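You operate a simulated robot arm through the tools that you are given. There is no shell and no other tool. Be economical: measure what you need, move in short steps, check, and stop when the job is done.

You are at the controls of a simulated robot arm. One attempt, no reset.

TASK
Tape the clamped core all round with the orange tape instead of the green.
Fine: green roll on to the grey stub, new roll on the arm, arm in, turn the hand wheel, arm out.
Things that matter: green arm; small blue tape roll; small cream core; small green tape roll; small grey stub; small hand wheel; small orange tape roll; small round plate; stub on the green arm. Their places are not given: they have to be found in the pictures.

It is judged by the outcome, as a careful person would: the job done as asked, and still so three seconds after it is handed in. It fails if anything else is knocked over, pushed out of place, dropped, spilled or broken.

THE ROBOT
A 7-joint arm with a two-finger parallel gripper, fixed in place. Base frame: the origin is at the foot of the arm, x ahead of it, y to its left, z up; the work surface is at about z = 0. Lengths are in mm, angles in degrees, forces in N, time in s.
With the tool pointing down near the work surface it reaches from about 220 to 580 mm from the base axis. Its first joint turns from -66.0 to 66.0 degrees. Payload 2.5 kg.
Tool frame: the origin (TCP) lies between the finger pads and is the grasp point; the fingertips stand 23 mm ahead of it; z points along the fingers, y is the line along which they close. The gripper opens to 94 mm. The fingers are 38 mm wide and 10 mm thick; the gripper's body (54 by 96 mm) begins 39 mm behind the TCP.
Orientation is that of the tool frame in the base frame, as a unit quaternion [w, x, y, z]. With the fingers straight down and closing along the base's y, the tool's x points along the base's -x, its y along +y and its z along -z.

THE INTERFACE
- The arm moves only by the tool servo_tool. Its argument "plan" is a list that holds one entry, the list of rows, each a list of 6 numbers: the shift along the base's x, y, z in cm, then the turn, a rotation vector about the base's x, y, z in degrees. In form: [[[tx, ty, tz, ax, ay, az], ...]]. A call has 1 to 8 rows; each row shifts and turns the commanded pose from where the row before left it. "jaw" is the opening, from 0 (shut) to 1 (fully open), set as the call begins (left out, the last holds). Rows are played at 5 a second. More than 50 mm and 8.6 degrees between two rows, or a gripper value outside its range, and nothing of the call is played. Where a pose cannot be reached the arm comes as near as it can. A force on the tool above 70 N (or 10 N above the force at the start of the call, whichever is more), or a blocked arm, ends the call early, and 0.2 s more pass. Each finger travels about 108 mm/s and halts on what it meets, pressing with about 39 N; the grip force reading is that of the motor and also rises with nothing between the fingers. The clock runs only during rows and for 0.2 s after the last one: add rows that do not move to give the fingers time. The reply holds the time, the measured pose of the TCP, the force on the tool along the base axes, the opening and the grip force, in the units named above and with some noise, with the torque about the TCP (base axes, N m) and any sound that the robot's microphone picked up, and new pictures: "show" is both (left out), scene, wrist or none.
- Cameras (640 x 400 px; columns grow to the right, rows downward): "scene" is fixed at [107, -392.8, 555.8]; the picture's right is [0.92, -0.39, 0.00], its down [-0.18, -0.42, -0.89] and it looks along [0.35, 0.82, -0.46] (base axes); focal length 332 px, centre (320, 200). "wrist" rides on the gripper at [86, 16, -75] in the tool frame; the picture's right is [-0.18, 0.98, 0.00], its down [-0.58, -0.11, -0.81] and it looks along [-0.79, -0.15, 0.59] (tool axes); focal length 243 px, centre (320, 200).
- probe_pixels(camera, pixels): for up to 12 pixels [column, row] of the newest picture of that camera ("zoom" is the newest enlarged one), the place [x, y, z] in the base frame of the surface seen there, good to about 3 mm. The clock stands still meanwhile.
- inspect(camera, box): a new picture of the part [left, top, right, bottom] of that camera's present view, enlarged. The clock stands still meanwhile.
- sign_off(): hands the job in; it is judged then, once.

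Work in short steps. Measure before you move; look again where a grasp or a placing could have gone wrong, and mend it. You have 80 turns and 200 pictures in all, those below and enlarged ones among them. Open the gripper and draw the arm clear of the work before you hand the job in, unless the task says otherwise; then end with one line.

The tools are called after "Request:" as name(argument=value, ...) on one line, values as JSON. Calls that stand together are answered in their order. servo_tool: Moves the arm, as the interface text tells. Its arguments: {"type":"object","properties":{"plan":{"type":"array","items":{"type":"array","items":{"type":"array","items":{"type":"number"}}}},"jaw":{"type":"number"},"show":{"type":"string","enum":["both","scene","wrist","none"]}},"required":["plan"]} The other tools are called the same way: probe_pixels (camera, pixels) gives the place of the surface under pixels of a picture; inspect (camera, box) takes an enlarged picture of a part of a camera's view; sign_off () hands the job in.

At the start:

```text
clock: 0.0
tool_pos: [249.4, 204.1, 368.1]
orientation: [-0.001, 0.0, 1.0, 0.0]
wrist_force: [-0.3, 0.1, 0.4]
ft_torque: [0.0, 0.01, 0.03]
gripper_width: 94.1
finger_force: 0.1
```

scene: 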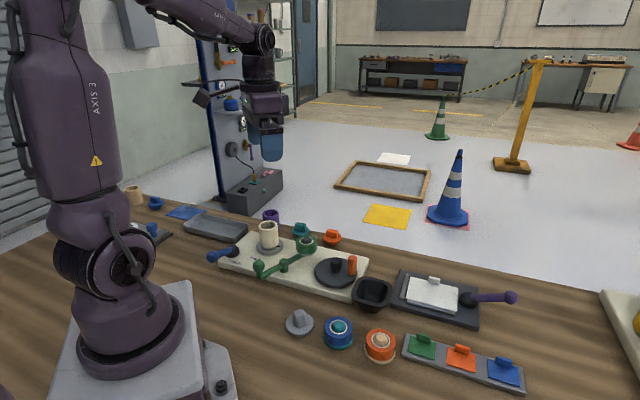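
wrist: 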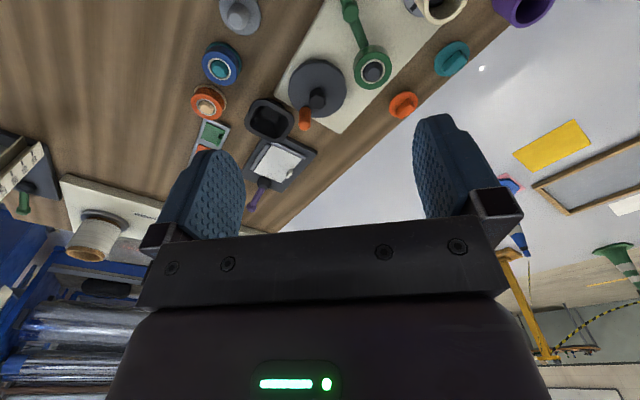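

The scene shows a fixture plate with the core (268,235), green arm with green roll (306,245), wheel plate (335,270), grey stub (300,322), blue roll (338,332), orange roll (380,345). I enlarge these areas first.

Request:
inspect(camera="scene", box=[200, 200, 400, 325])

Request:
inspect(camera="scene", box=[270, 280, 430, 380])

Request:
probe_pixels(camera="scene", pixels=[[300, 316], [300, 330], [338, 326], [338, 338], [380, 338], [380, 350], [306, 240], [268, 226], [336, 265], [352, 260], [259, 264], [284, 268]])

```text
3.20 times, centred on (300, 262) of scene
```

zoom: 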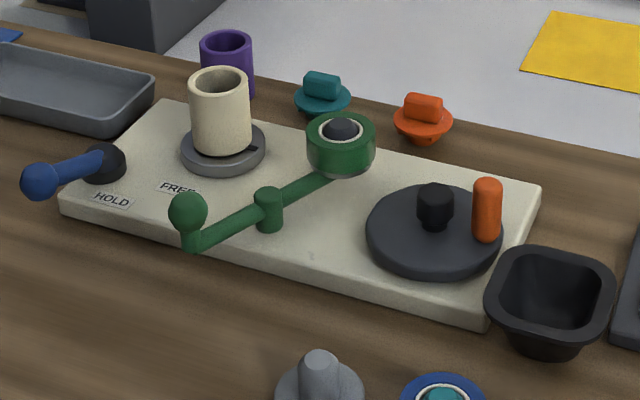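

```text
4.00 times, centred on (350, 330) of scene
```

zoom: 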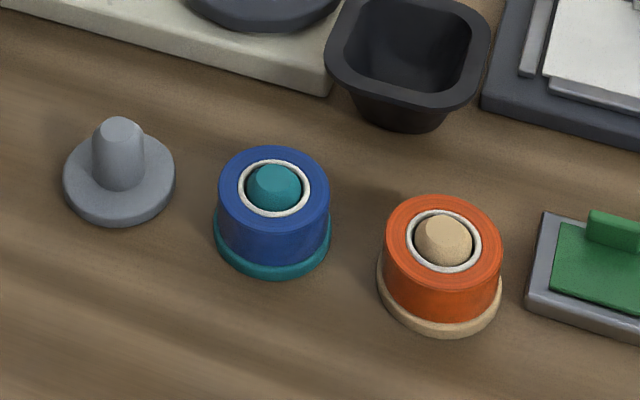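

```text
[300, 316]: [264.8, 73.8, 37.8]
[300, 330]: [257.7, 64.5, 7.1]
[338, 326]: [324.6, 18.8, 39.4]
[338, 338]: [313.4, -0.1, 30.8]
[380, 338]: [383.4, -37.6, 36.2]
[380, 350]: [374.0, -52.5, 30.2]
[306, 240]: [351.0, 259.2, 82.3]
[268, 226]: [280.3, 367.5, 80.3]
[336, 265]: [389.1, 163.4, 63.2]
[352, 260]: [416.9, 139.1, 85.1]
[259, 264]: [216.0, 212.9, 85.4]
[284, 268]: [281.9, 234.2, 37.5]
```

I measure the roll rims and stub in the newest enlarged picture.

Request:
probe_pixels(camera="zoom", pixels=[[390, 238], [499, 238], [445, 200], [443, 278], [445, 230], [482, 240], [119, 126], [68, 178], [172, 178], [118, 218], [436, 330], [120, 180]])

Request:
inspect(camera="scene", box=[240, 210, 368, 290])

```text
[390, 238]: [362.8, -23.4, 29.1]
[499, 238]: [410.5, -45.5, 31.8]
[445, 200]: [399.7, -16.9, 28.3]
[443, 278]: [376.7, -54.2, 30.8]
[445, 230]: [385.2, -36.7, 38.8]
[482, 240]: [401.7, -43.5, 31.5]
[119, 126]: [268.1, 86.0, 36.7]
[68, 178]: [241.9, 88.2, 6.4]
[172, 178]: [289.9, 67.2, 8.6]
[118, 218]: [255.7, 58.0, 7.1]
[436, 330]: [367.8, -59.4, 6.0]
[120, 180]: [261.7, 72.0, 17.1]
```

```text
5.00 times, centred on (304, 250) of scene
```

zoom: 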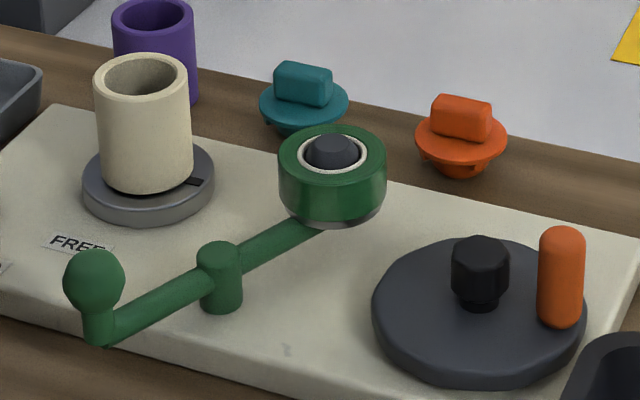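

Orange roll centre is about (388,-36), top z 31; grey stub about (266,78). Now the green roll, core, wheel.

Request:
probe_pixels(camera="zoom", pixels=[[282, 157], [382, 157], [334, 128], [332, 184], [332, 152], [97, 82], [186, 82], [141, 57], [139, 102], [142, 185], [85, 182], [213, 182]])

Request:
probe_pixels(camera="zoom", pixels=[[562, 235], [562, 320], [480, 245], [376, 310], [583, 305], [480, 378], [480, 240], [219, 252], [95, 260], [95, 330], [330, 218], [290, 350]])

```text
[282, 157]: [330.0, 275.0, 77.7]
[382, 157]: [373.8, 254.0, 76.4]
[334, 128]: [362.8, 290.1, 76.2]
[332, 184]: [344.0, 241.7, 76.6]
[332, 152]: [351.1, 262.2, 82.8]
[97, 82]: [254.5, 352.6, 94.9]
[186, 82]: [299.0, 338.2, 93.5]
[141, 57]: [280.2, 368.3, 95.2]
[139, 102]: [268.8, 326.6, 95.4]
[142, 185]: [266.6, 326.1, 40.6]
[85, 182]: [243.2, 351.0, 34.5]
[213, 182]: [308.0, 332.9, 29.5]
```

```text
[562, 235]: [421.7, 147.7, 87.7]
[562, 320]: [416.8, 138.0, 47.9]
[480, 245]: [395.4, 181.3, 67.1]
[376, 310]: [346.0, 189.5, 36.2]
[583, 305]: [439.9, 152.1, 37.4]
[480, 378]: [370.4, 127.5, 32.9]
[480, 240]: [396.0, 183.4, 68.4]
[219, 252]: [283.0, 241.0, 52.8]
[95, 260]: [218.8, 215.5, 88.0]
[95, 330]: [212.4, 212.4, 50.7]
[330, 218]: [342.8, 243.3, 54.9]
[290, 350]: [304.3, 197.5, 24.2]
```

Green roll: centre ≈(352,265), z 54–77; core (276,346) top 95; pivot ≈(283,238); wheel centre ≈(393,160), its handle (419,143) top 88. I move above the green roll with jaws partly open.

Request:
servo_tool(plan=[[[1.71, 1.02, -3.8, 0, 0, 0], [1.71, 1.02, -3.8, 0, 0, 0], [1.71, 1.02, -3.8, 0, 0, 0], [1.71, 1.02, -3.8, 0, 0, 0], [1.71, 1.02, -3.8, 0, 0, 0], [1.71, 1.02, -3.8, 0, 0, 0], [0, 0, 0, 0, 0, 0]]], jaw=0.78)

```text
clock: 1.6
tool_pos: [352.9, 267.5, 140.8]
orientation: [0.0, -0.001, 1.0, 0.0]
wrist_force: [0.0, 0.4, -0.4]
ft_torque: [-0.02, 0.01, 0.02]
gripper_width: 73.2
finger_force: 0.1
```

scene: 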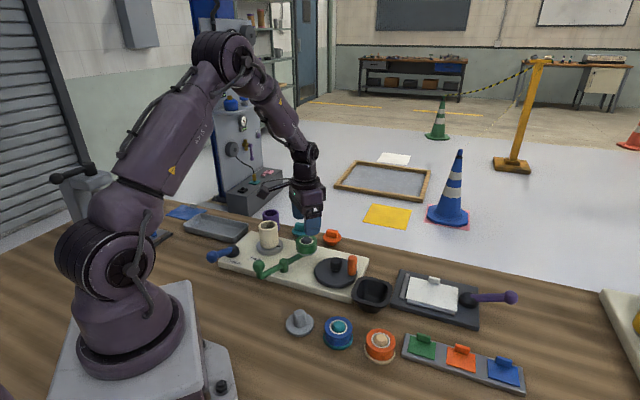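
wrist: 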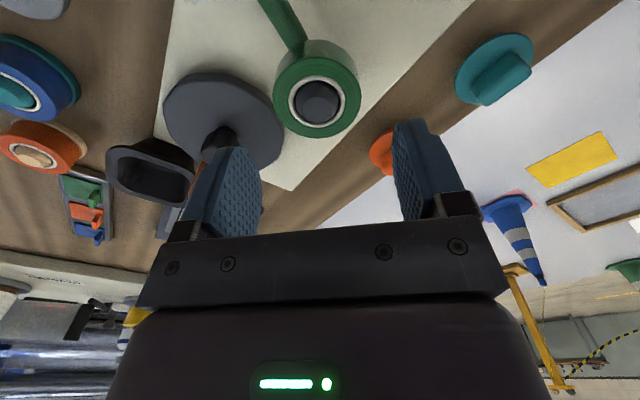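

The roll shows at wrist (318,100); I probe its rim and peg for a finer centre.

Request:
probe_pixels(camera="wrist", pixels=[[277, 100], [358, 100], [318, 60], [318, 133], [317, 98], [292, 100], [344, 100], [318, 78], [318, 122], [290, 25], [275, 5]])

Request:
inspect(camera="wrist", box=[238, 40, 398, 140])

```text
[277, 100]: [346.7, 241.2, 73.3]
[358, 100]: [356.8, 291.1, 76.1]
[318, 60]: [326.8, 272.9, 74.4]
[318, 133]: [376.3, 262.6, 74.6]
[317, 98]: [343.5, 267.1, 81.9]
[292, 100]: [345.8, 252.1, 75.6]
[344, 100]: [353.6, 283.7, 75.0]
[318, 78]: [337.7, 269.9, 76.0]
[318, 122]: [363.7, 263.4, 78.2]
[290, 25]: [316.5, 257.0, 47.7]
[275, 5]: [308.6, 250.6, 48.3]
```

```text
4.00 times, centred on (318, 90) of wrist
```

zoom: 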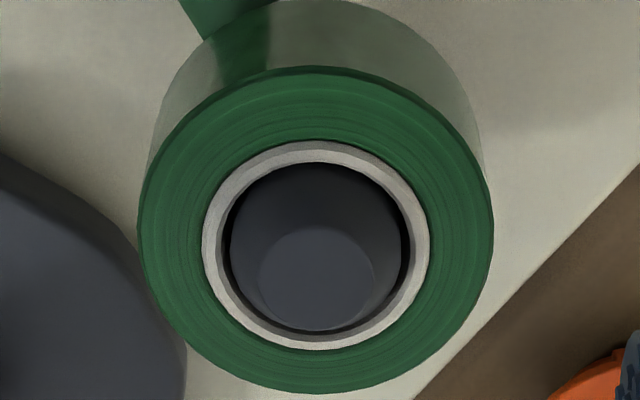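

Refined centre is (351.6,267), so I'm within 1.5 mm. I descend to TCP z≈81 (tips at 58, arm top at 48).

Request:
servo_tool(plan=[[[-0.1, -0.05, -2.0, 0, 0, 0], [0, 0, -2.0, 0, 0, 0], [0, 0, -1.9, 0, 0, 0], [0, 0, 0, 0, 0, 0]]], show="none")

Request:
servo_tool(plan=[[[0, 0, 0, 0, 0, 0], [0, 0, 0, 0, 0, 0], [0, 0, 0, 0, 0, 0]]], jaw=0.4)

```text
clock: 2.6
tool_pos: [350.8, 266.4, 81.8]
orientation: [0.0, -0.001, 1.0, 0.0]
wrist_force: [1.2, 0.5, -1.5]
ft_torque: [-0.02, -0.03, 0.01]
gripper_width: 73.3
finger_force: 0.0
```

```text
clock: 3.4
tool_pos: [350.7, 265.5, 80.9]
orientation: [0.0, 0.0, 1.0, 0.0]
wrist_force: [-0.6, -0.1, 0.5]
ft_torque: [-0.01, -0.01, 0.03]
gripper_width: 54.7
finger_force: 38.6
```

scene: 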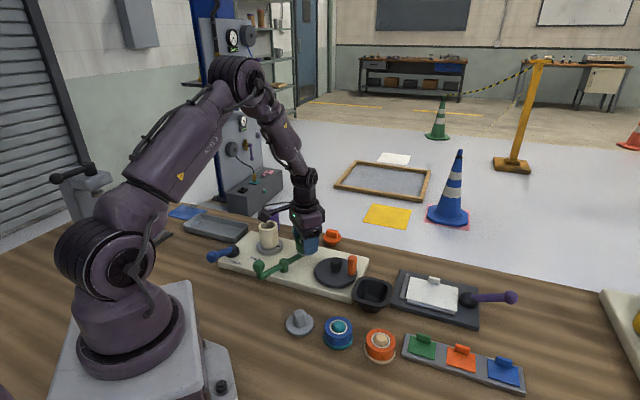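
wrist: 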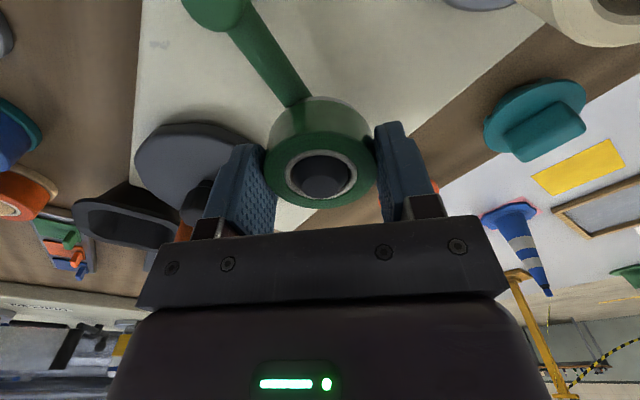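

Gripped at 54.7 mm. I lift straight up.

Request:
servo_tool(plan=[[[0, 0, 1, 0, 0, 0], [0, 0, 1.5, 0, 0, 0], [0, 0, 2, 0, 0, 0], [0, 0, 3, 0, 0, 0], [0, 0, 3, 0, 0, 0], [0, 0, 0, 0, 0, 0]]])

```text
clock: 4.8
tool_pos: [350.1, 265.6, 187.7]
orientation: [0.0, 0.0, 1.0, 0.0]
wrist_force: [0.0, -0.8, -0.1]
ft_torque: [-0.02, 0.05, 0.0]
gripper_width: 54.9
finger_force: 38.4
```

scene: 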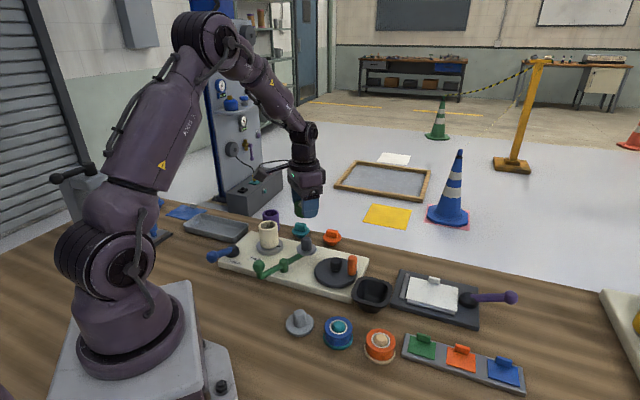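
wrist: 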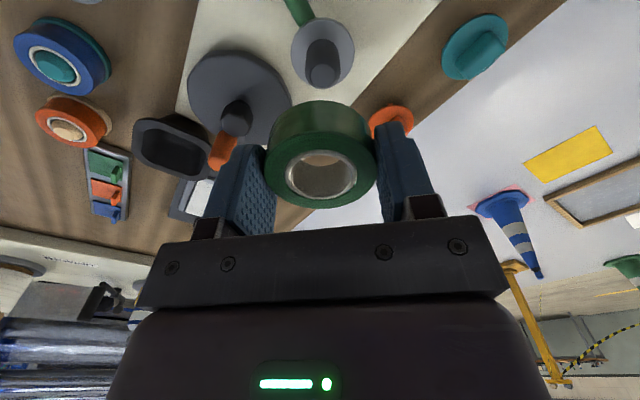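

The roll is off and held. I probe the held roll's offset from the TCP and the bare arm stub.

Request:
probe_pixels(camera="wrist", pixels=[[270, 170], [372, 170], [320, 139], [322, 204], [290, 178], [353, 178], [323, 76], [292, 52], [354, 52], [323, 20], [323, 86], [322, 145]])

Request:
inspect(camera="wrist", box=[240, 0, 400, 100])

Request:
inspect(camera="scene", box=[240, 210, 368, 290])

```text
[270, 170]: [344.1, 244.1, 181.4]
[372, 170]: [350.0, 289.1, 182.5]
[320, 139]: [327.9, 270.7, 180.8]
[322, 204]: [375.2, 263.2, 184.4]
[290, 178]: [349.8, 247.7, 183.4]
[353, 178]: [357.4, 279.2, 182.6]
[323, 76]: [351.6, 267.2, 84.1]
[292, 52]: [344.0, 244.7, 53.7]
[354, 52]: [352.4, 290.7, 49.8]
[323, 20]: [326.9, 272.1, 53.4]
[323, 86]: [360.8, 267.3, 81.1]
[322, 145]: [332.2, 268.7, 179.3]
```

```text
4.00 times, centred on (320, 50) of wrist
```

zoom: 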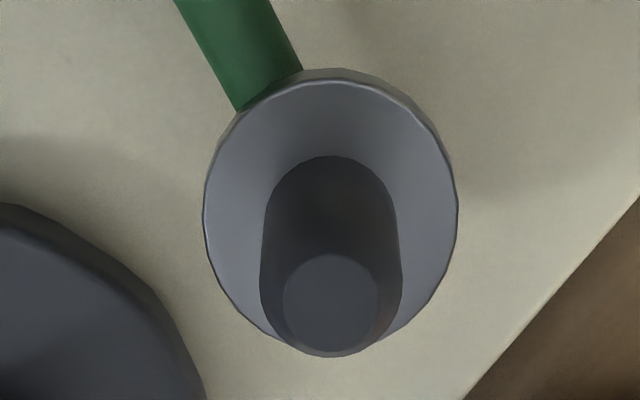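

```text
5.00 times, centred on (304, 250) of scene
```

zoom: 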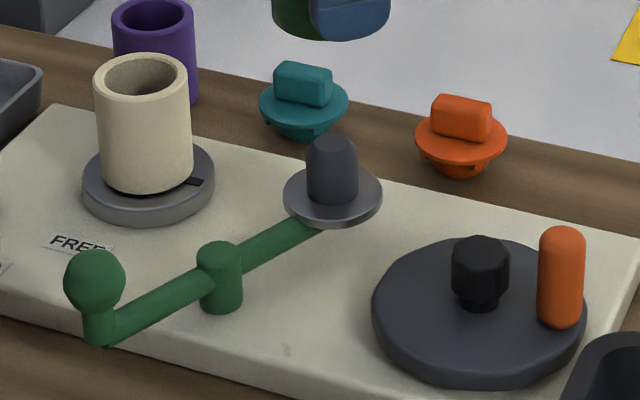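

Held roll centre offset from TCP is about (+1,+1), its bottom ≈29 below TCP. Moving above the grey stub at about (266,78).

Request:
servo_tool(plan=[[[-1.7, -3.76, 0, 0, 0, 0], [-1.7, -3.76, 0, 0, 0, 0], [-1.7, -3.76, 0, 0, 0, 0], [-1.7, -3.76, 0, 0, 0, 0], [-1.7, -3.76, 0, 0, 0, 0], [0, 0, -4, 0, 0, 0], [0, 0, -3.5, 0, 0, 0], [0, 0, 0, 0, 0, 0]]])

```text
clock: 6.6
tool_pos: [267.6, 76.5, 111.9]
orientation: [-0.001, 0.0, 1.0, 0.0]
wrist_force: [0.1, -0.3, -1.1]
ft_torque: [0.02, 0.01, -0.02]
gripper_width: 54.6
finger_force: 38.9
```

scene: 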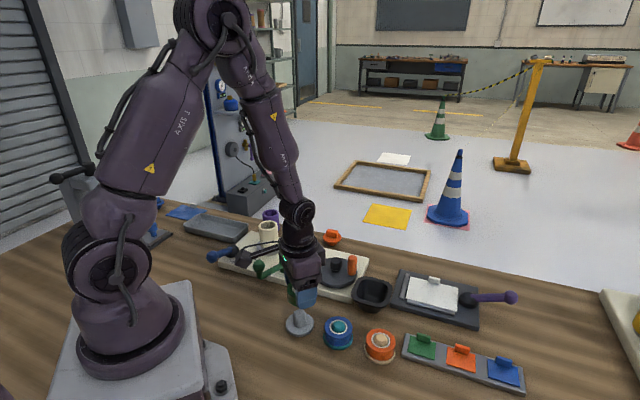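
wrist: 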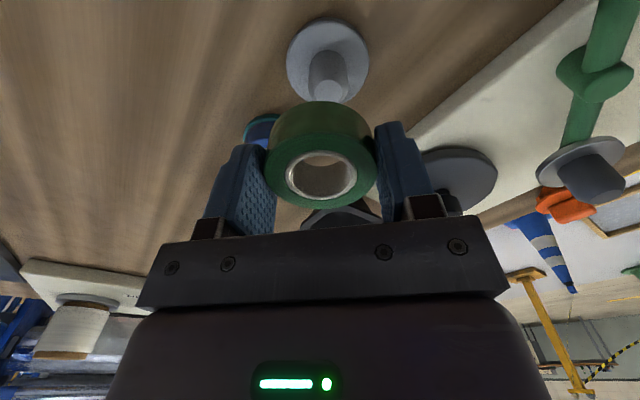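

I probe the grey stub's flange and peg and the held roll again.

Request:
probe_pixels(camera="wrist", pixels=[[289, 62], [367, 62], [327, 22], [330, 90], [318, 92], [345, 92], [271, 175], [371, 175], [321, 140], [322, 204]])

Request:
inspect(camera="wrist", box=[240, 10, 416, 120])

Request:
inspect(camera="scene", box=[252, 260, 348, 340])

```text
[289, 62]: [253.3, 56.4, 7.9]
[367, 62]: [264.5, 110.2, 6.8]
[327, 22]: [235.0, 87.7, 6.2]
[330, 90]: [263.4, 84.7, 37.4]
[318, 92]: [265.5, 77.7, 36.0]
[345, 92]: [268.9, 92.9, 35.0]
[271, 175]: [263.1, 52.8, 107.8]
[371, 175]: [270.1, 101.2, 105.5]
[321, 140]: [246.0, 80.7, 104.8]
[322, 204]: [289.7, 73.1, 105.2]
```

```text
3.64 times, centred on (328, 65) of wrist
```

zoom: 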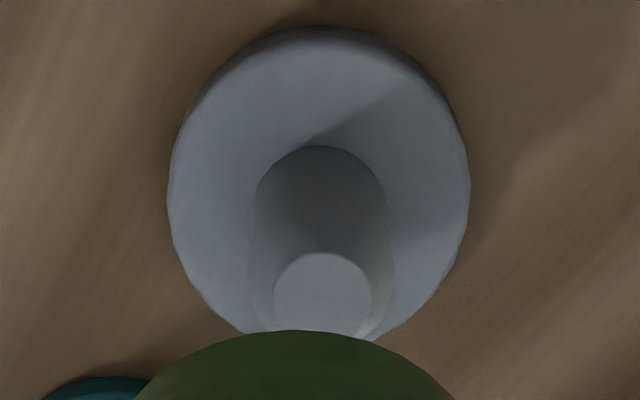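

```text
5.00 times, centred on (300, 300) of scene
```

zoom: 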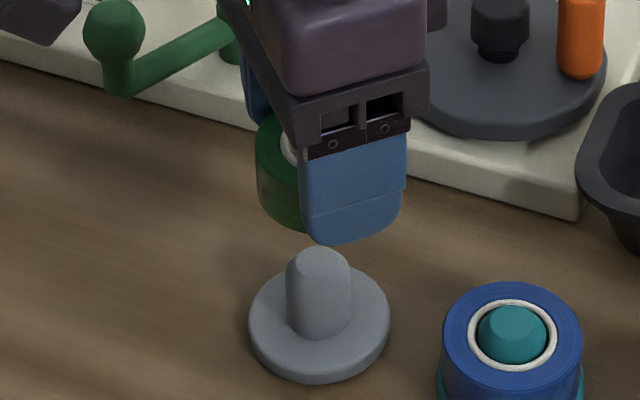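

Peg top is near (266,82) and the roll centre near (267,77): I shift y by +5 mm and lower to just above the peg, then look through the hole.

Request:
servo_tool(plan=[[[-0.05, 0.52, 0, 0, 0, 0], [0, 0, -1.8, 0, 0, 0], [0, 0, -1.9, 0, 0, 0], [0, 0, 0, 0, 0, 0], [0, 0, 0, 0, 0, 0]]], show="none")

Request:
inspect(camera="wrist", box=[224, 90, 416, 210])

Request:
inspect(camera="scene", box=[252, 270, 348, 350])

```text
clock: 7.8
tool_pos: [267.5, 82.4, 75.4]
orientation: [0.0, 0.0, 1.0, -0.001]
wrist_force: [0.2, -1.5, -1.3]
ft_torque: [0.02, -0.01, 0.03]
gripper_width: 55.0
finger_force: 38.9
```

```text
3.33 times, centred on (320, 150) of wrist
```

zoom: 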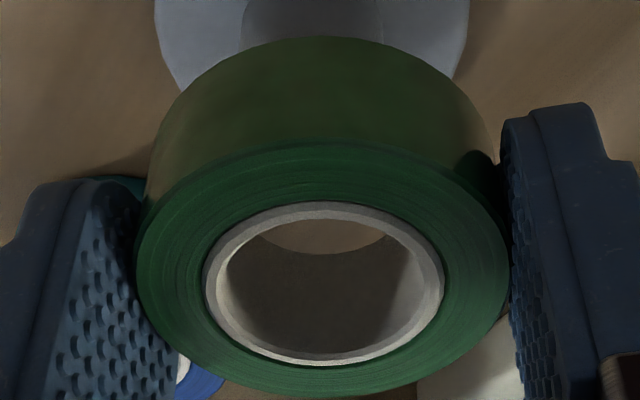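

```text
5.00 times, centred on (300, 310) of scene
```

zoom: 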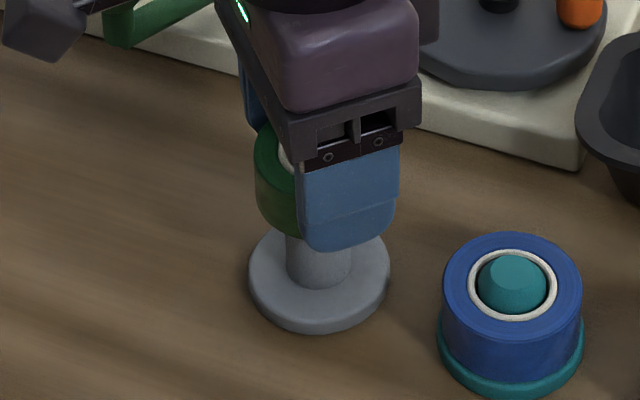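

The wrist view puts the peg ~2 mm to the −y side of the roll axis, the scene view shows the roll a few mm toward +x. I shift (−2.8,−1.7) and look again.

Request:
servo_tool(plan=[[[-0.28, -0.17, 0, 0, 0, 0], [0, 0, -0.6, 0, 0, 0], [0, 0, 0, 0, 0, 0], [0, 0, 0, 0, 0, 0]]], show="none")

Request:
inspect(camera="wrist", box=[224, 90, 416, 210])

Request:
inspect(camera="scene", box=[252, 280, 348, 340])

```text
clock: 8.8
tool_pos: [263.3, 79.2, 69.3]
orientation: [0.0, 0.0, 1.0, 0.0]
wrist_force: [-0.2, -1.3, -0.2]
ft_torque: [0.01, 0.01, -0.01]
gripper_width: 54.9
finger_force: 39.1
```

```text
3.33 times, centred on (320, 150) of wrist
```

zoom: 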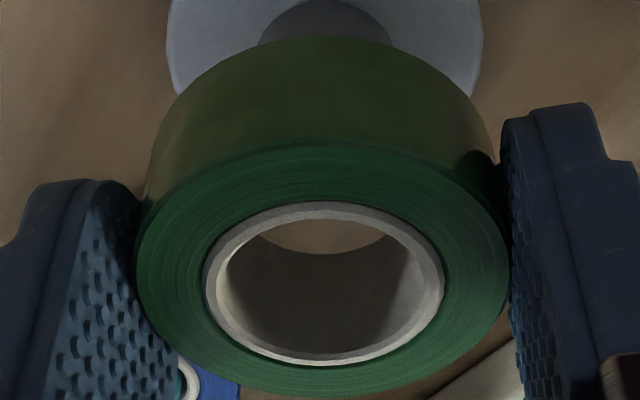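

```text
6.67 times, centred on (300, 310) of scene
```

zoom: 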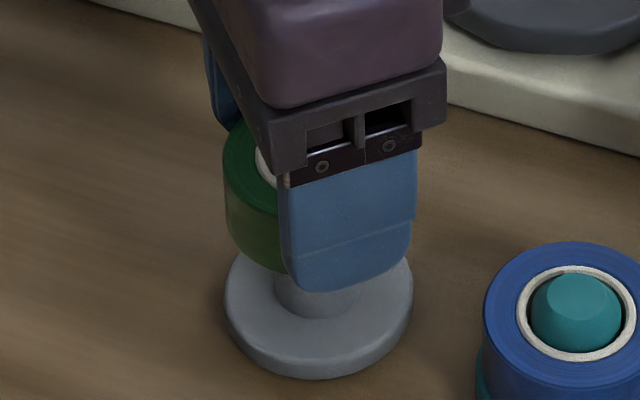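

Now both views agree within ~1 mm (wrist flange centre 324 vs hole 323; scene 314 vs 315). I lower on to the stub in small steps.

Request:
servo_tool(plan=[[[0, 0, -0.7, 0, 0, 0], [0, 0, -0.7, 0, 0, 0], [0, 0, -0.7, 0, 0, 0], [0, 0, -0.6, 0, 0, 0], [0, 0, 0, 0, 0, 0]]])

Request:
inspect(camera="wrist", box=[224, 90, 416, 210])

Request:
inspect(camera="scene", box=[252, 280, 348, 340])

```text
clock: 10.0
tool_pos: [263.0, 80.0, 41.7]
orientation: [0.0, 0.0, 1.0, 0.001]
wrist_force: [-0.5, 1.6, -0.1]
ft_torque: [-0.02, 0.02, -0.01]
gripper_width: 54.7
finger_force: 39.3
```

scene: 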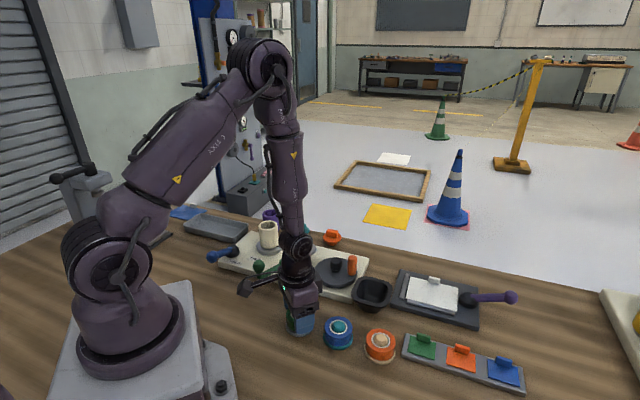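
wrist: 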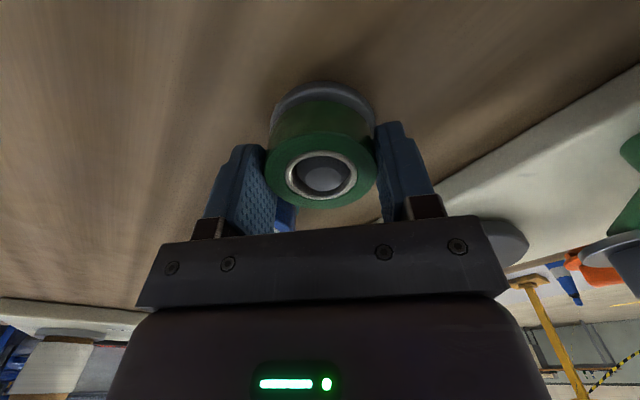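

```text
3.33 times, centred on (320, 150) of wrist
```

zoom: 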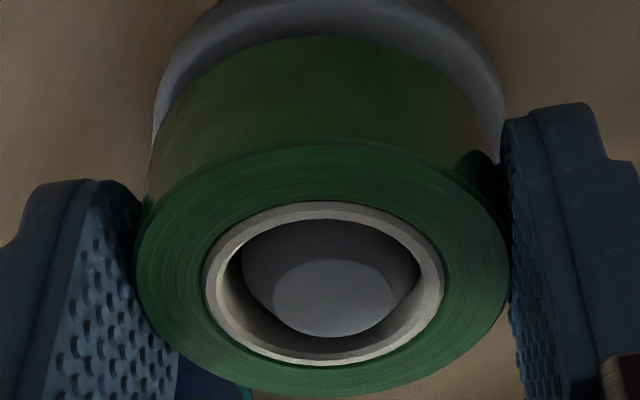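

```text
6.67 times, centred on (300, 310) of scene
```

zoom: 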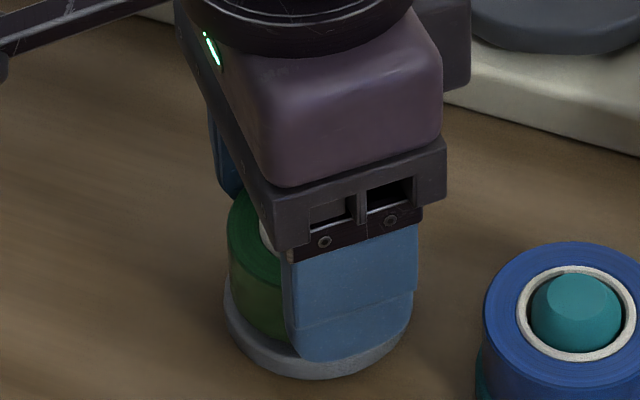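

The peg is through the hole with no contact force. I lower 4 mm more to seat, then open.

Request:
servo_tool(plan=[[[0, 0, -0.25, 0, 0, 0], [0, 0, -0.2, 0, 0, 0], [0, 0, 0, 0, 0, 0]]], show="none")

Request:
servo_tool(plan=[[[0, 0, 0, 0, 0, 0], [0, 0, 0, 0, 0, 0], [0, 0, 2, 0, 0, 0], [0, 0, 4, 0, 0, 0], [0, 0, 4, 0, 0, 0], [0, 0, 0, 0, 0, 0]]], jaw=0.78)

Request:
inspect(camera="scene", box=[252, 270, 448, 390])

```text
clock: 10.8
tool_pos: [263.5, 81.5, 37.5]
orientation: [0.0, 0.0, 1.0, 0.0]
wrist_force: [-0.4, 0.0, -0.7]
ft_torque: [-0.02, -0.01, -0.01]
gripper_width: 54.8
finger_force: 39.1
```

```text
clock: 12.2
tool_pos: [264.8, 79.5, 138.9]
orientation: [0.001, 0.0, 1.0, 0.0]
wrist_force: [-0.4, -0.3, 0.6]
ft_torque: [-0.03, 0.02, 0.0]
gripper_width: 73.7
finger_force: 0.0
```

scene: 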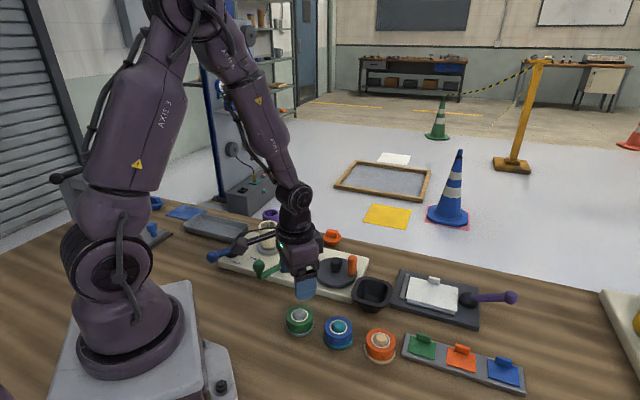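
wrist: 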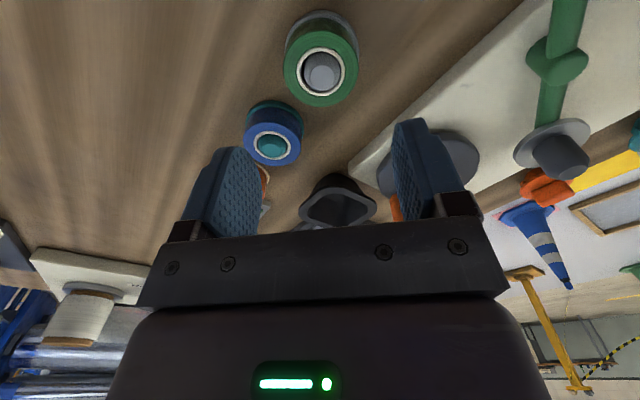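

```text
3.27 times, centred on (350, 330) of scene
```

zoom: 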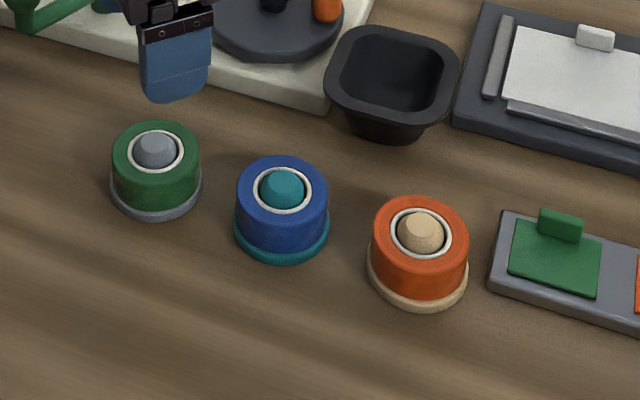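

Green is seated on the grey stub. Next, above the orange roll at about (388,−36).

Request:
servo_tool(plan=[[[3.1, -2.9, 0, 0, 0, 0], [3.1, -2.9, 0, 0, 0, 0], [3.1, -2.9, 0, 0, 0, 0], [3.0, -2.9, 0, 0, 0, 0], [0, 0, -2, 0, 0, 0], [0, 0, 0, 0, 0, 0]]], show="wrist")

```text
clock: 13.6
tool_pos: [384.7, -36.4, 117.0]
orientation: [0.0, -0.001, 1.0, 0.0]
wrist_force: [-0.5, -0.7, 0.6]
ft_torque: [-0.01, 0.02, 0.01]
gripper_width: 73.3
finger_force: 0.2
```

wrist: 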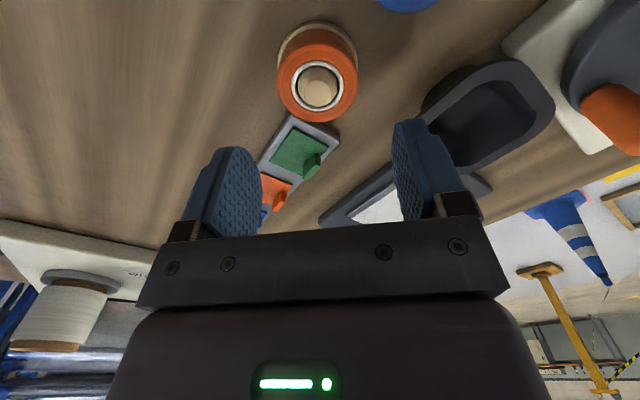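

I probe the orange roll's rim, the swatch tray and the bowl.

Request:
probe_pixels(camera="wrist", pixels=[[279, 85], [356, 85], [318, 48], [317, 118], [317, 85], [295, 117], [338, 130], [262, 160], [425, 110], [303, 40]])

Request:
inspect(camera="wrist", box=[238, 15, 398, 135])

```text
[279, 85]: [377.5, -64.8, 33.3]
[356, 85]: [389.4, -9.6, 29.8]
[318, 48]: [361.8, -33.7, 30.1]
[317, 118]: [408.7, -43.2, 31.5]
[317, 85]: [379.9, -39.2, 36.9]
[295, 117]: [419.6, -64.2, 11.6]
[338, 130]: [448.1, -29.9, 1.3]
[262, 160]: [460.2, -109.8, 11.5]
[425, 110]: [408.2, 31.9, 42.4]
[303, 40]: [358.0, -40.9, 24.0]
```

```text
3.33 times, centred on (318, 75) of wrist
```

zoom: 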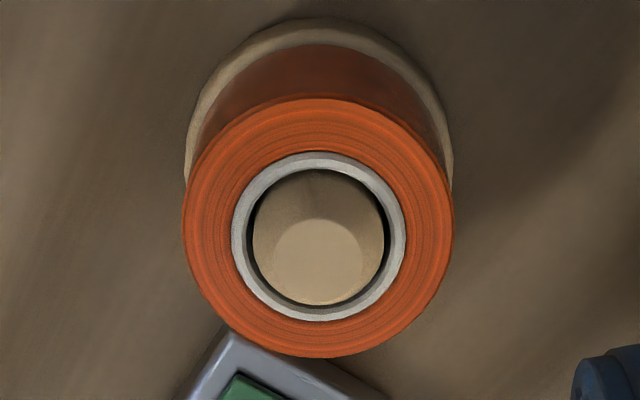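

Orange centre ≈(384.8,−38), top 31; tray starts at x≈419, clear of the fingers. I descend to z≈37 and close.

Request:
servo_tool(plan=[[[0, -0.15, -2.5, 0, 0, 0], [0, 0, -2.5, 0, 0, 0], [0, 0, -1.5, 0, 0, 0], [0, 0, -1.4, 0, 0, 0], [0, 0, 0, 0, 0, 0]]], show="wrist")

Request:
servo_tool(plan=[[[0, 0, 0, 0, 0, 0], [0, 0, 0, 0, 0, 0], [0, 0, 0, 0, 0, 0]]], jaw=0.4, show="wrist")

```text
clock: 14.8
tool_pos: [386.9, -37.2, 38.4]
orientation: [0.0, -0.001, 1.0, 0.0]
wrist_force: [-0.5, 0.5, 0.5]
ft_torque: [0.0, -0.02, 0.02]
gripper_width: 72.9
finger_force: 0.1
```

wrist: 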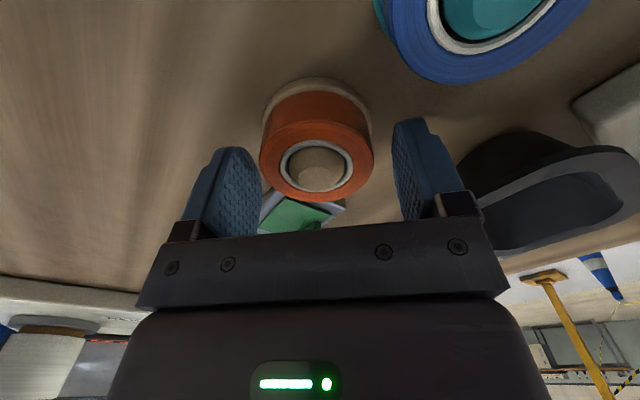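

```text
clock: 15.6
tool_pos: [385.6, -37.5, 40.0]
orientation: [0.0, 0.0, 1.0, 0.0]
wrist_force: [-0.2, 0.6, -1.5]
ft_torque: [-0.01, -0.01, 0.01]
gripper_width: 54.5
finger_force: 39.0
```

wrist: 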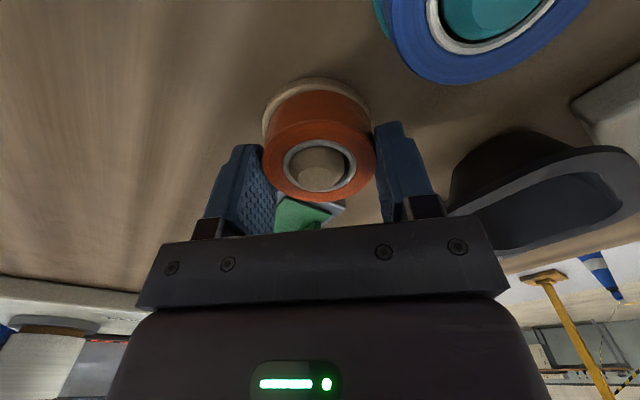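

Gripped at 54.5 mm. I lift straight, then check.

Request:
servo_tool(plan=[[[0, 0, 1, 0, 0, 0], [0, 0, 1.5, 0, 0, 0], [0, 0, 2.5, 0, 0, 0], [0, 0, 3.5, 0, 0, 0], [0, 0, 3.5, 0, 0, 0], [0, 0, 3, 0, 0, 0], [0, 0, 0, 0, 0, 0]]])

Request:
probe_pixels(camera="wrist", pixels=[[268, 165], [370, 165], [319, 130], [319, 200]])

Request:
servo_tool(plan=[[[-0.5, 4.35, 0, 0, 0, 0], [-0.5, 4.35, 0, 0, 0, 0], [-0.5, 4.35, 0, 0, 0, 0], [-0.5, 4.35, 0, 0, 0, 0], [-0.5, 4.35, 0, 0, 0, 0], [-0.5, 4.35, 0, 0, 0, 0], [-0.45, 4.35, 0, 0, 0, 0], [0, 0, 0, 0, 0, 0]]])

```text
clock: 17.2
tool_pos: [384.3, -37.2, 188.8]
orientation: [0.0, -0.001, 1.0, 0.0]
wrist_force: [0.3, 0.4, 0.0]
ft_torque: [-0.02, 0.0, 0.01]
gripper_width: 54.4
finger_force: 39.4
```

scene: 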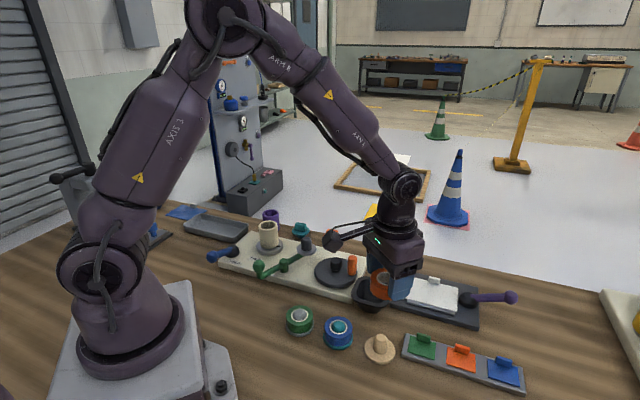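
wrist: 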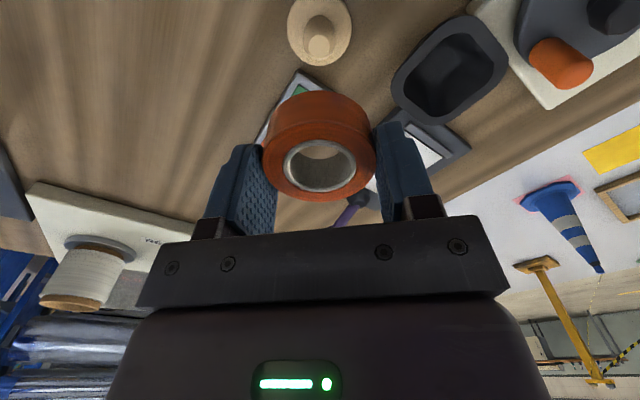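

```text
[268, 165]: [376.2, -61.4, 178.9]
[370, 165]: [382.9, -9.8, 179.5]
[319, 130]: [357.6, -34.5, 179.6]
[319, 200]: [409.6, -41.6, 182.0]
```

```text
clock: 19.0
tool_pos: [350.4, 272.2, 187.9]
orientation: [0.0, 0.0, 1.0, 0.0]
wrist_force: [0.6, 0.1, 0.2]
ft_torque: [-0.02, 0.03, 0.01]
gripper_width: 54.5
finger_force: 38.7
```

scene: 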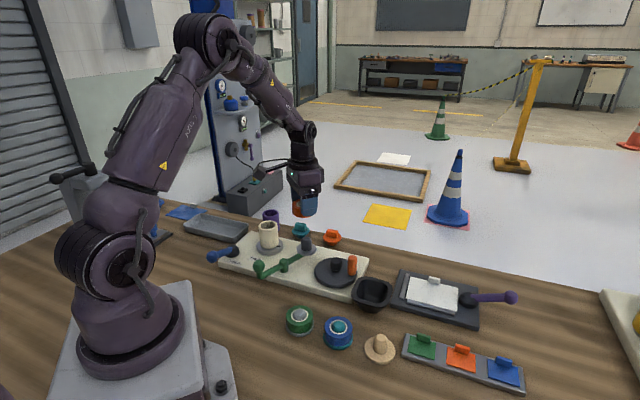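
wrist: 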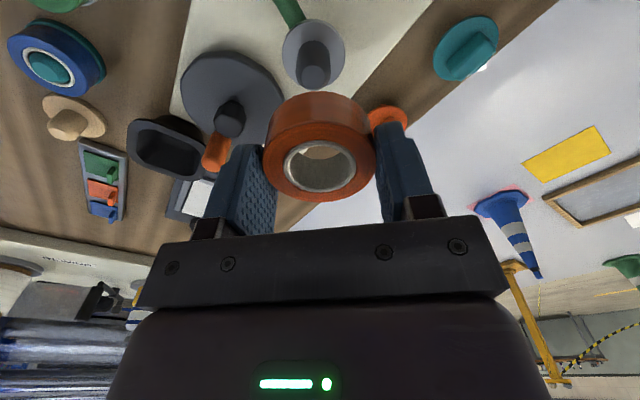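

Held roll is centred under the TCP (offset ≈−0.5). The arm stub appears at column 313 versus hole 320, so y must go ~5 mm lower; I correct and lower to just above the stub.

Request:
servo_tool(plan=[[[0.05, -0.5, 0, 0, 0, 0], [0, 0, -3, 0, 0, 0], [0, 0, -2.6, 0, 0, 0], [0, 0, 0, 0, 0, 0], [0, 0, 0, 0, 0, 0]]], show="wrist")

Request:
inspect(camera="scene", box=[256, 200, 352, 260])

Request:
inspect(camera="wrist", box=[240, 20, 400, 120])

```text
clock: 20.2
tool_pos: [350.5, 264.5, 132.3]
orientation: [0.0, 0.001, 1.0, 0.0]
wrist_force: [0.2, -0.2, -1.3]
ft_torque: [-0.02, 0.01, 0.01]
gripper_width: 54.5
finger_force: 39.3
```

wrist: 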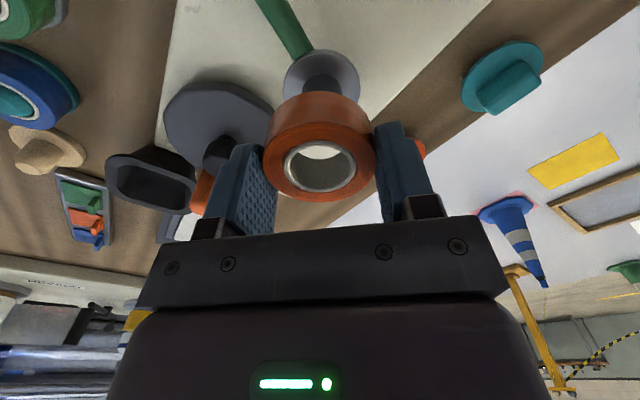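

```text
6.67 times, centred on (304, 230) of scene
```

zoom: 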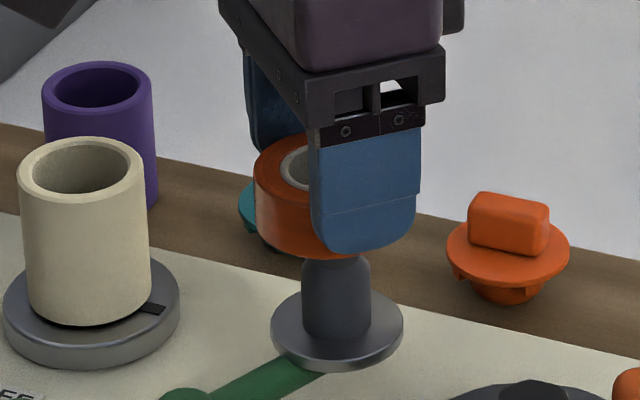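

```text
4.00 times, centred on (320, 70) of wrist
```

zoom: 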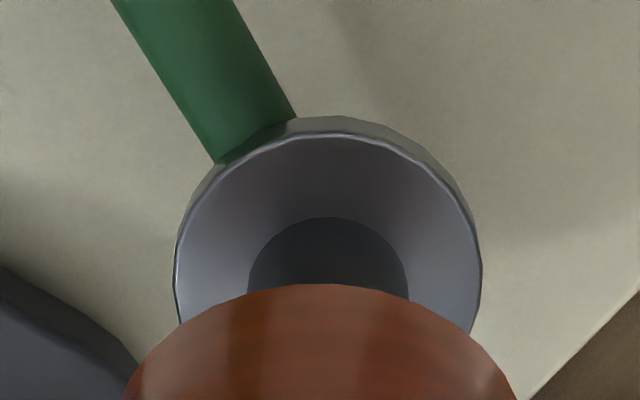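

Estimates: stub is +1.2 mm in y and about +2.5 mm in x from the roll. I correct and lower to right above the peg top.

Request:
servo_tool(plan=[[[0.25, 0.12, 0, 0, 0, 0], [0, 0, -1.3, 0, 0, 0], [0, 0, 0, 0, 0, 0], [0, 0, 0, 0, 0, 0]]], show="none")

Request:
inspect(camera="scene", box=[256, 200, 352, 260])

Request:
inspect(camera="wrist", box=[240, 50, 400, 210])

```text
clock: 21.2
tool_pos: [354.6, 264.4, 119.2]
orientation: [0.0, 0.0, 1.0, 0.0]
wrist_force: [0.2, -0.4, -1.5]
ft_torque: [-0.01, 0.05, -0.02]
gripper_width: 54.7
finger_force: 39.5
```

```text
6.67 times, centred on (304, 230) of scene
```

zoom: 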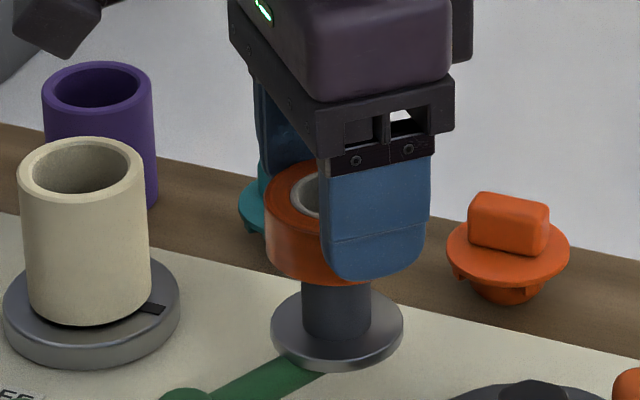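

```text
2.50 times, centred on (320, 130) of wrist
```

zoom: 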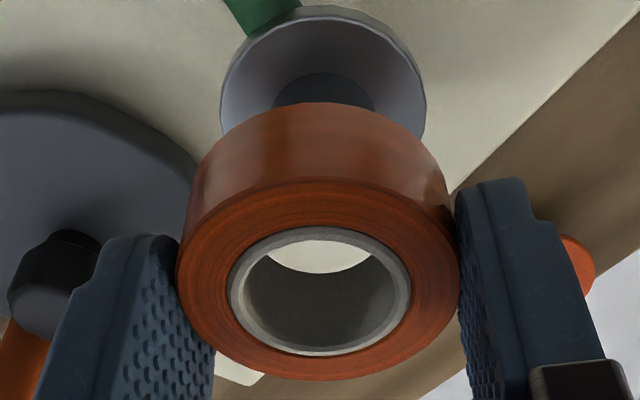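

Now within ~1 mm: small correction (−0.7,+0.8) and lower on to the peg.

Request:
servo_tool(plan=[[[-0.07, 0.08, 0, 0, 0, 0], [0, 0, -0.6, 0, 0, 0], [0, 0, -0.5, 0, 0, 0], [0, 0, 0, 0, 0, 0]]], show="none")

Request:
inspect(camera="scene", box=[256, 200, 352, 260])

Request:
inspect(camera="wrist", box=[240, 50, 400, 210])

```text
clock: 22.2
tool_pos: [354.8, 265.0, 107.9]
orientation: [-0.001, 0.001, 1.0, 0.0]
wrist_force: [-0.2, 0.5, -0.6]
ft_torque: [0.02, -0.01, 0.02]
gripper_width: 54.2
finger_force: 39.1
```

```text
6.67 times, centred on (304, 230) of scene
```

zoom: 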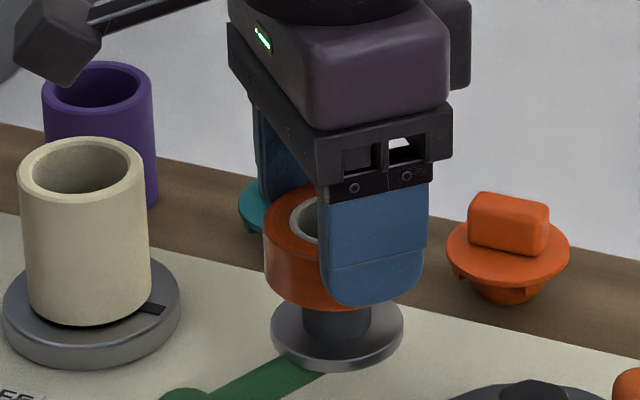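

```text
2.50 times, centred on (320, 130) of wrist
```

zoom: 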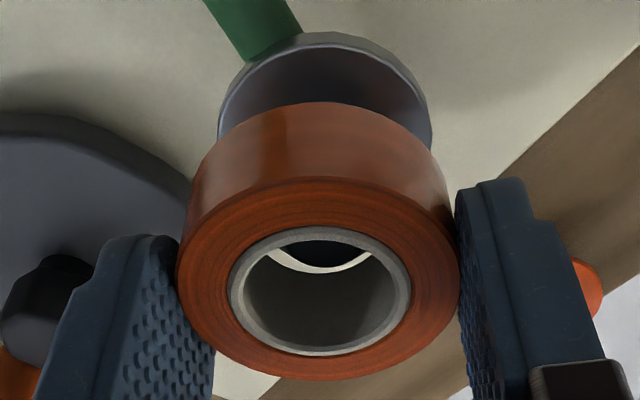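

The stub still sits ~1 mm toward +y; I correct and go on down, over the peg.

Request:
servo_tool(plan=[[[0.05, 0.1, 0, 0, 0, 0], [0, 0, -0.4, 0, 0, 0], [0, 0, -0.4, 0, 0, 0], [0, 0, 0, 0, 0, 0]]], show="none")

Request:
inspect(camera="wrist", box=[240, 50, 400, 210])

```text
clock: 23.2
tool_pos: [354.7, 264.8, 100.9]
orientation: [0.001, 0.0, 1.0, 0.0]
wrist_force: [0.2, 0.2, -0.4]
ft_torque: [-0.04, 0.05, 0.02]
gripper_width: 54.4
finger_force: 39.0
```

```text
2.50 times, centred on (320, 130) of wrist
```

zoom: 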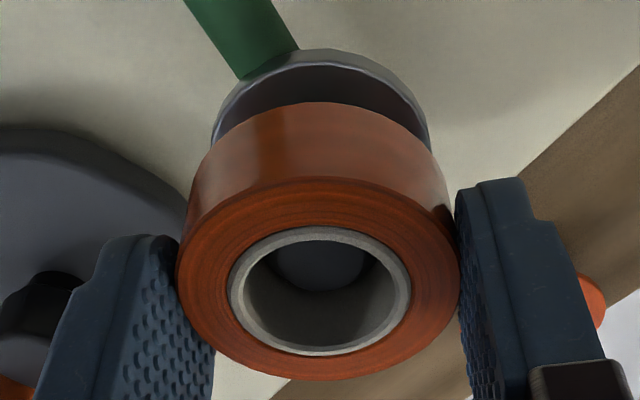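

The peg top shows centred in the hole (col 321). I lower to the flange.

Request:
servo_tool(plan=[[[0, 0, -0.5, 0, 0, 0], [0, 0, -0.5, 0, 0, 0], [0, 0, 0, 0, 0, 0]]], show="none")

Request:
inspect(camera="wrist", box=[240, 50, 400, 210])

Request:
inspect(camera="scene", box=[256, 200, 352, 260])

```text
clock: 24.0
tool_pos: [354.4, 265.2, 91.3]
orientation: [0.0, -0.001, 1.0, 0.001]
wrist_force: [-0.9, 0.6, 0.1]
ft_torque: [0.0, -0.02, 0.03]
gripper_width: 54.4
finger_force: 39.3
```

```text
2.50 times, centred on (320, 130) of wrist
```

zoom: 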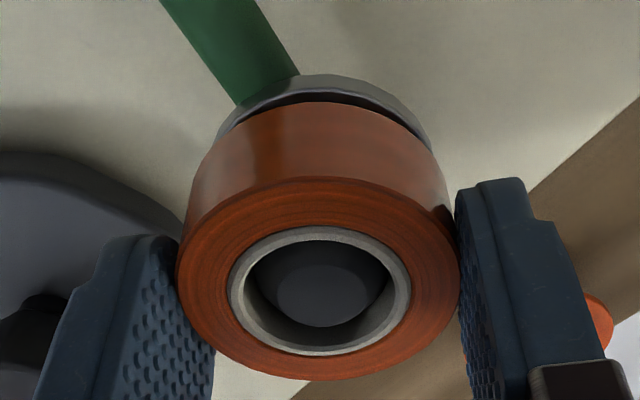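

```text
6.67 times, centred on (304, 230) of scene
```

zoom: 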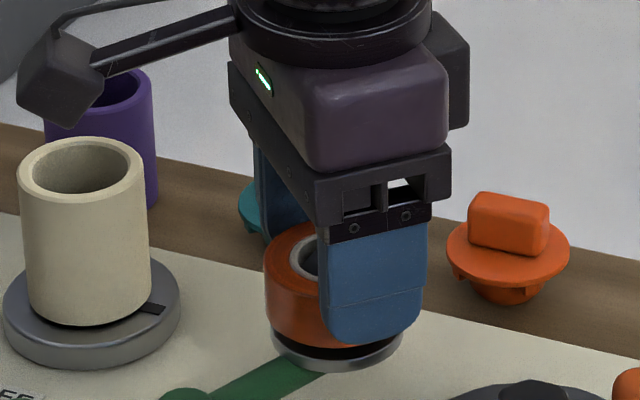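

Engaged freely; about 6 mm remain. I lower the rest, then open and rise.

Request:
servo_tool(plan=[[[0, 0, -0.3, 0, 0, 0], [0, 0, -0.25, 0, 0, 0], [0, 0, 0, 0, 0, 0]]], show="none")

Request:
servo_tool(plan=[[[0, 0, 0, 0, 0, 0], [0, 0, 0, 0, 0, 0], [0, 0, 2, 0, 0, 0], [0, 0, 4, 0, 0, 0], [0, 0, 4, 0, 0, 0], [0, 0, 0, 0, 0, 0]]], jaw=0.78)

Request:
inspect(camera="scene", box=[200, 200, 400, 325])

```text
clock: 24.8
tool_pos: [353.5, 265.7, 84.4]
orientation: [0.0, -0.001, 1.0, 0.0]
wrist_force: [1.0, 0.5, -0.9]
ft_torque: [0.0, 0.03, 0.04]
gripper_width: 54.8
finger_force: 39.5
```

```text
clock: 26.2
tool_pos: [353.0, 268.2, 184.7]
orientation: [0.001, -0.001, 1.0, 0.001]
wrist_force: [0.3, 0.2, -0.5]
ft_torque: [0.0, 0.01, -0.01]
gripper_width: 73.5
finger_force: 0.1
```

scene: 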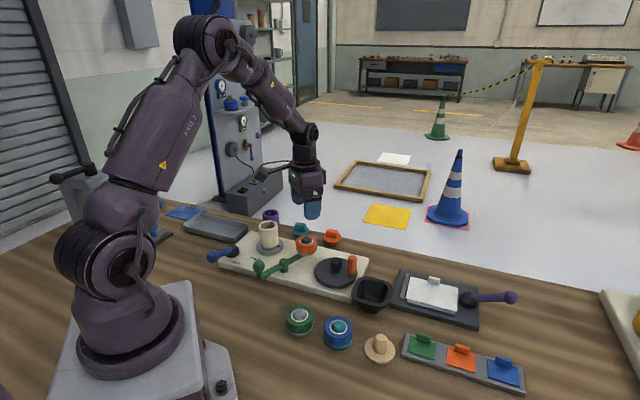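
wrist: 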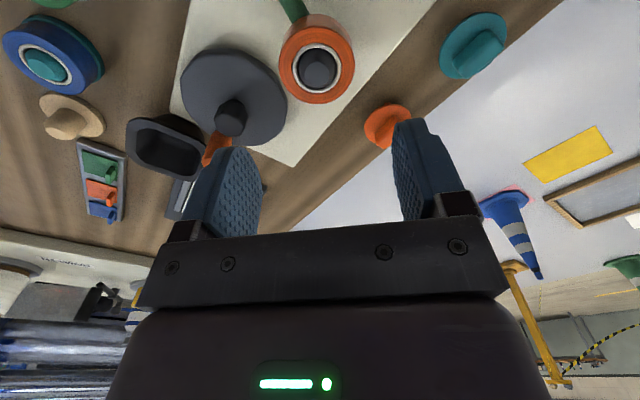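

```text
3.20 times, centred on (300, 262) of scene
```

zoom: 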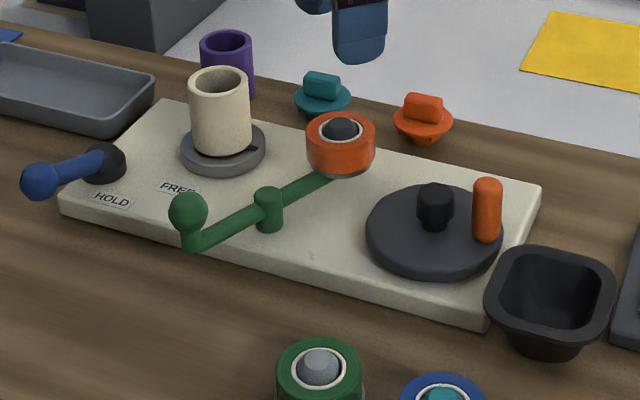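

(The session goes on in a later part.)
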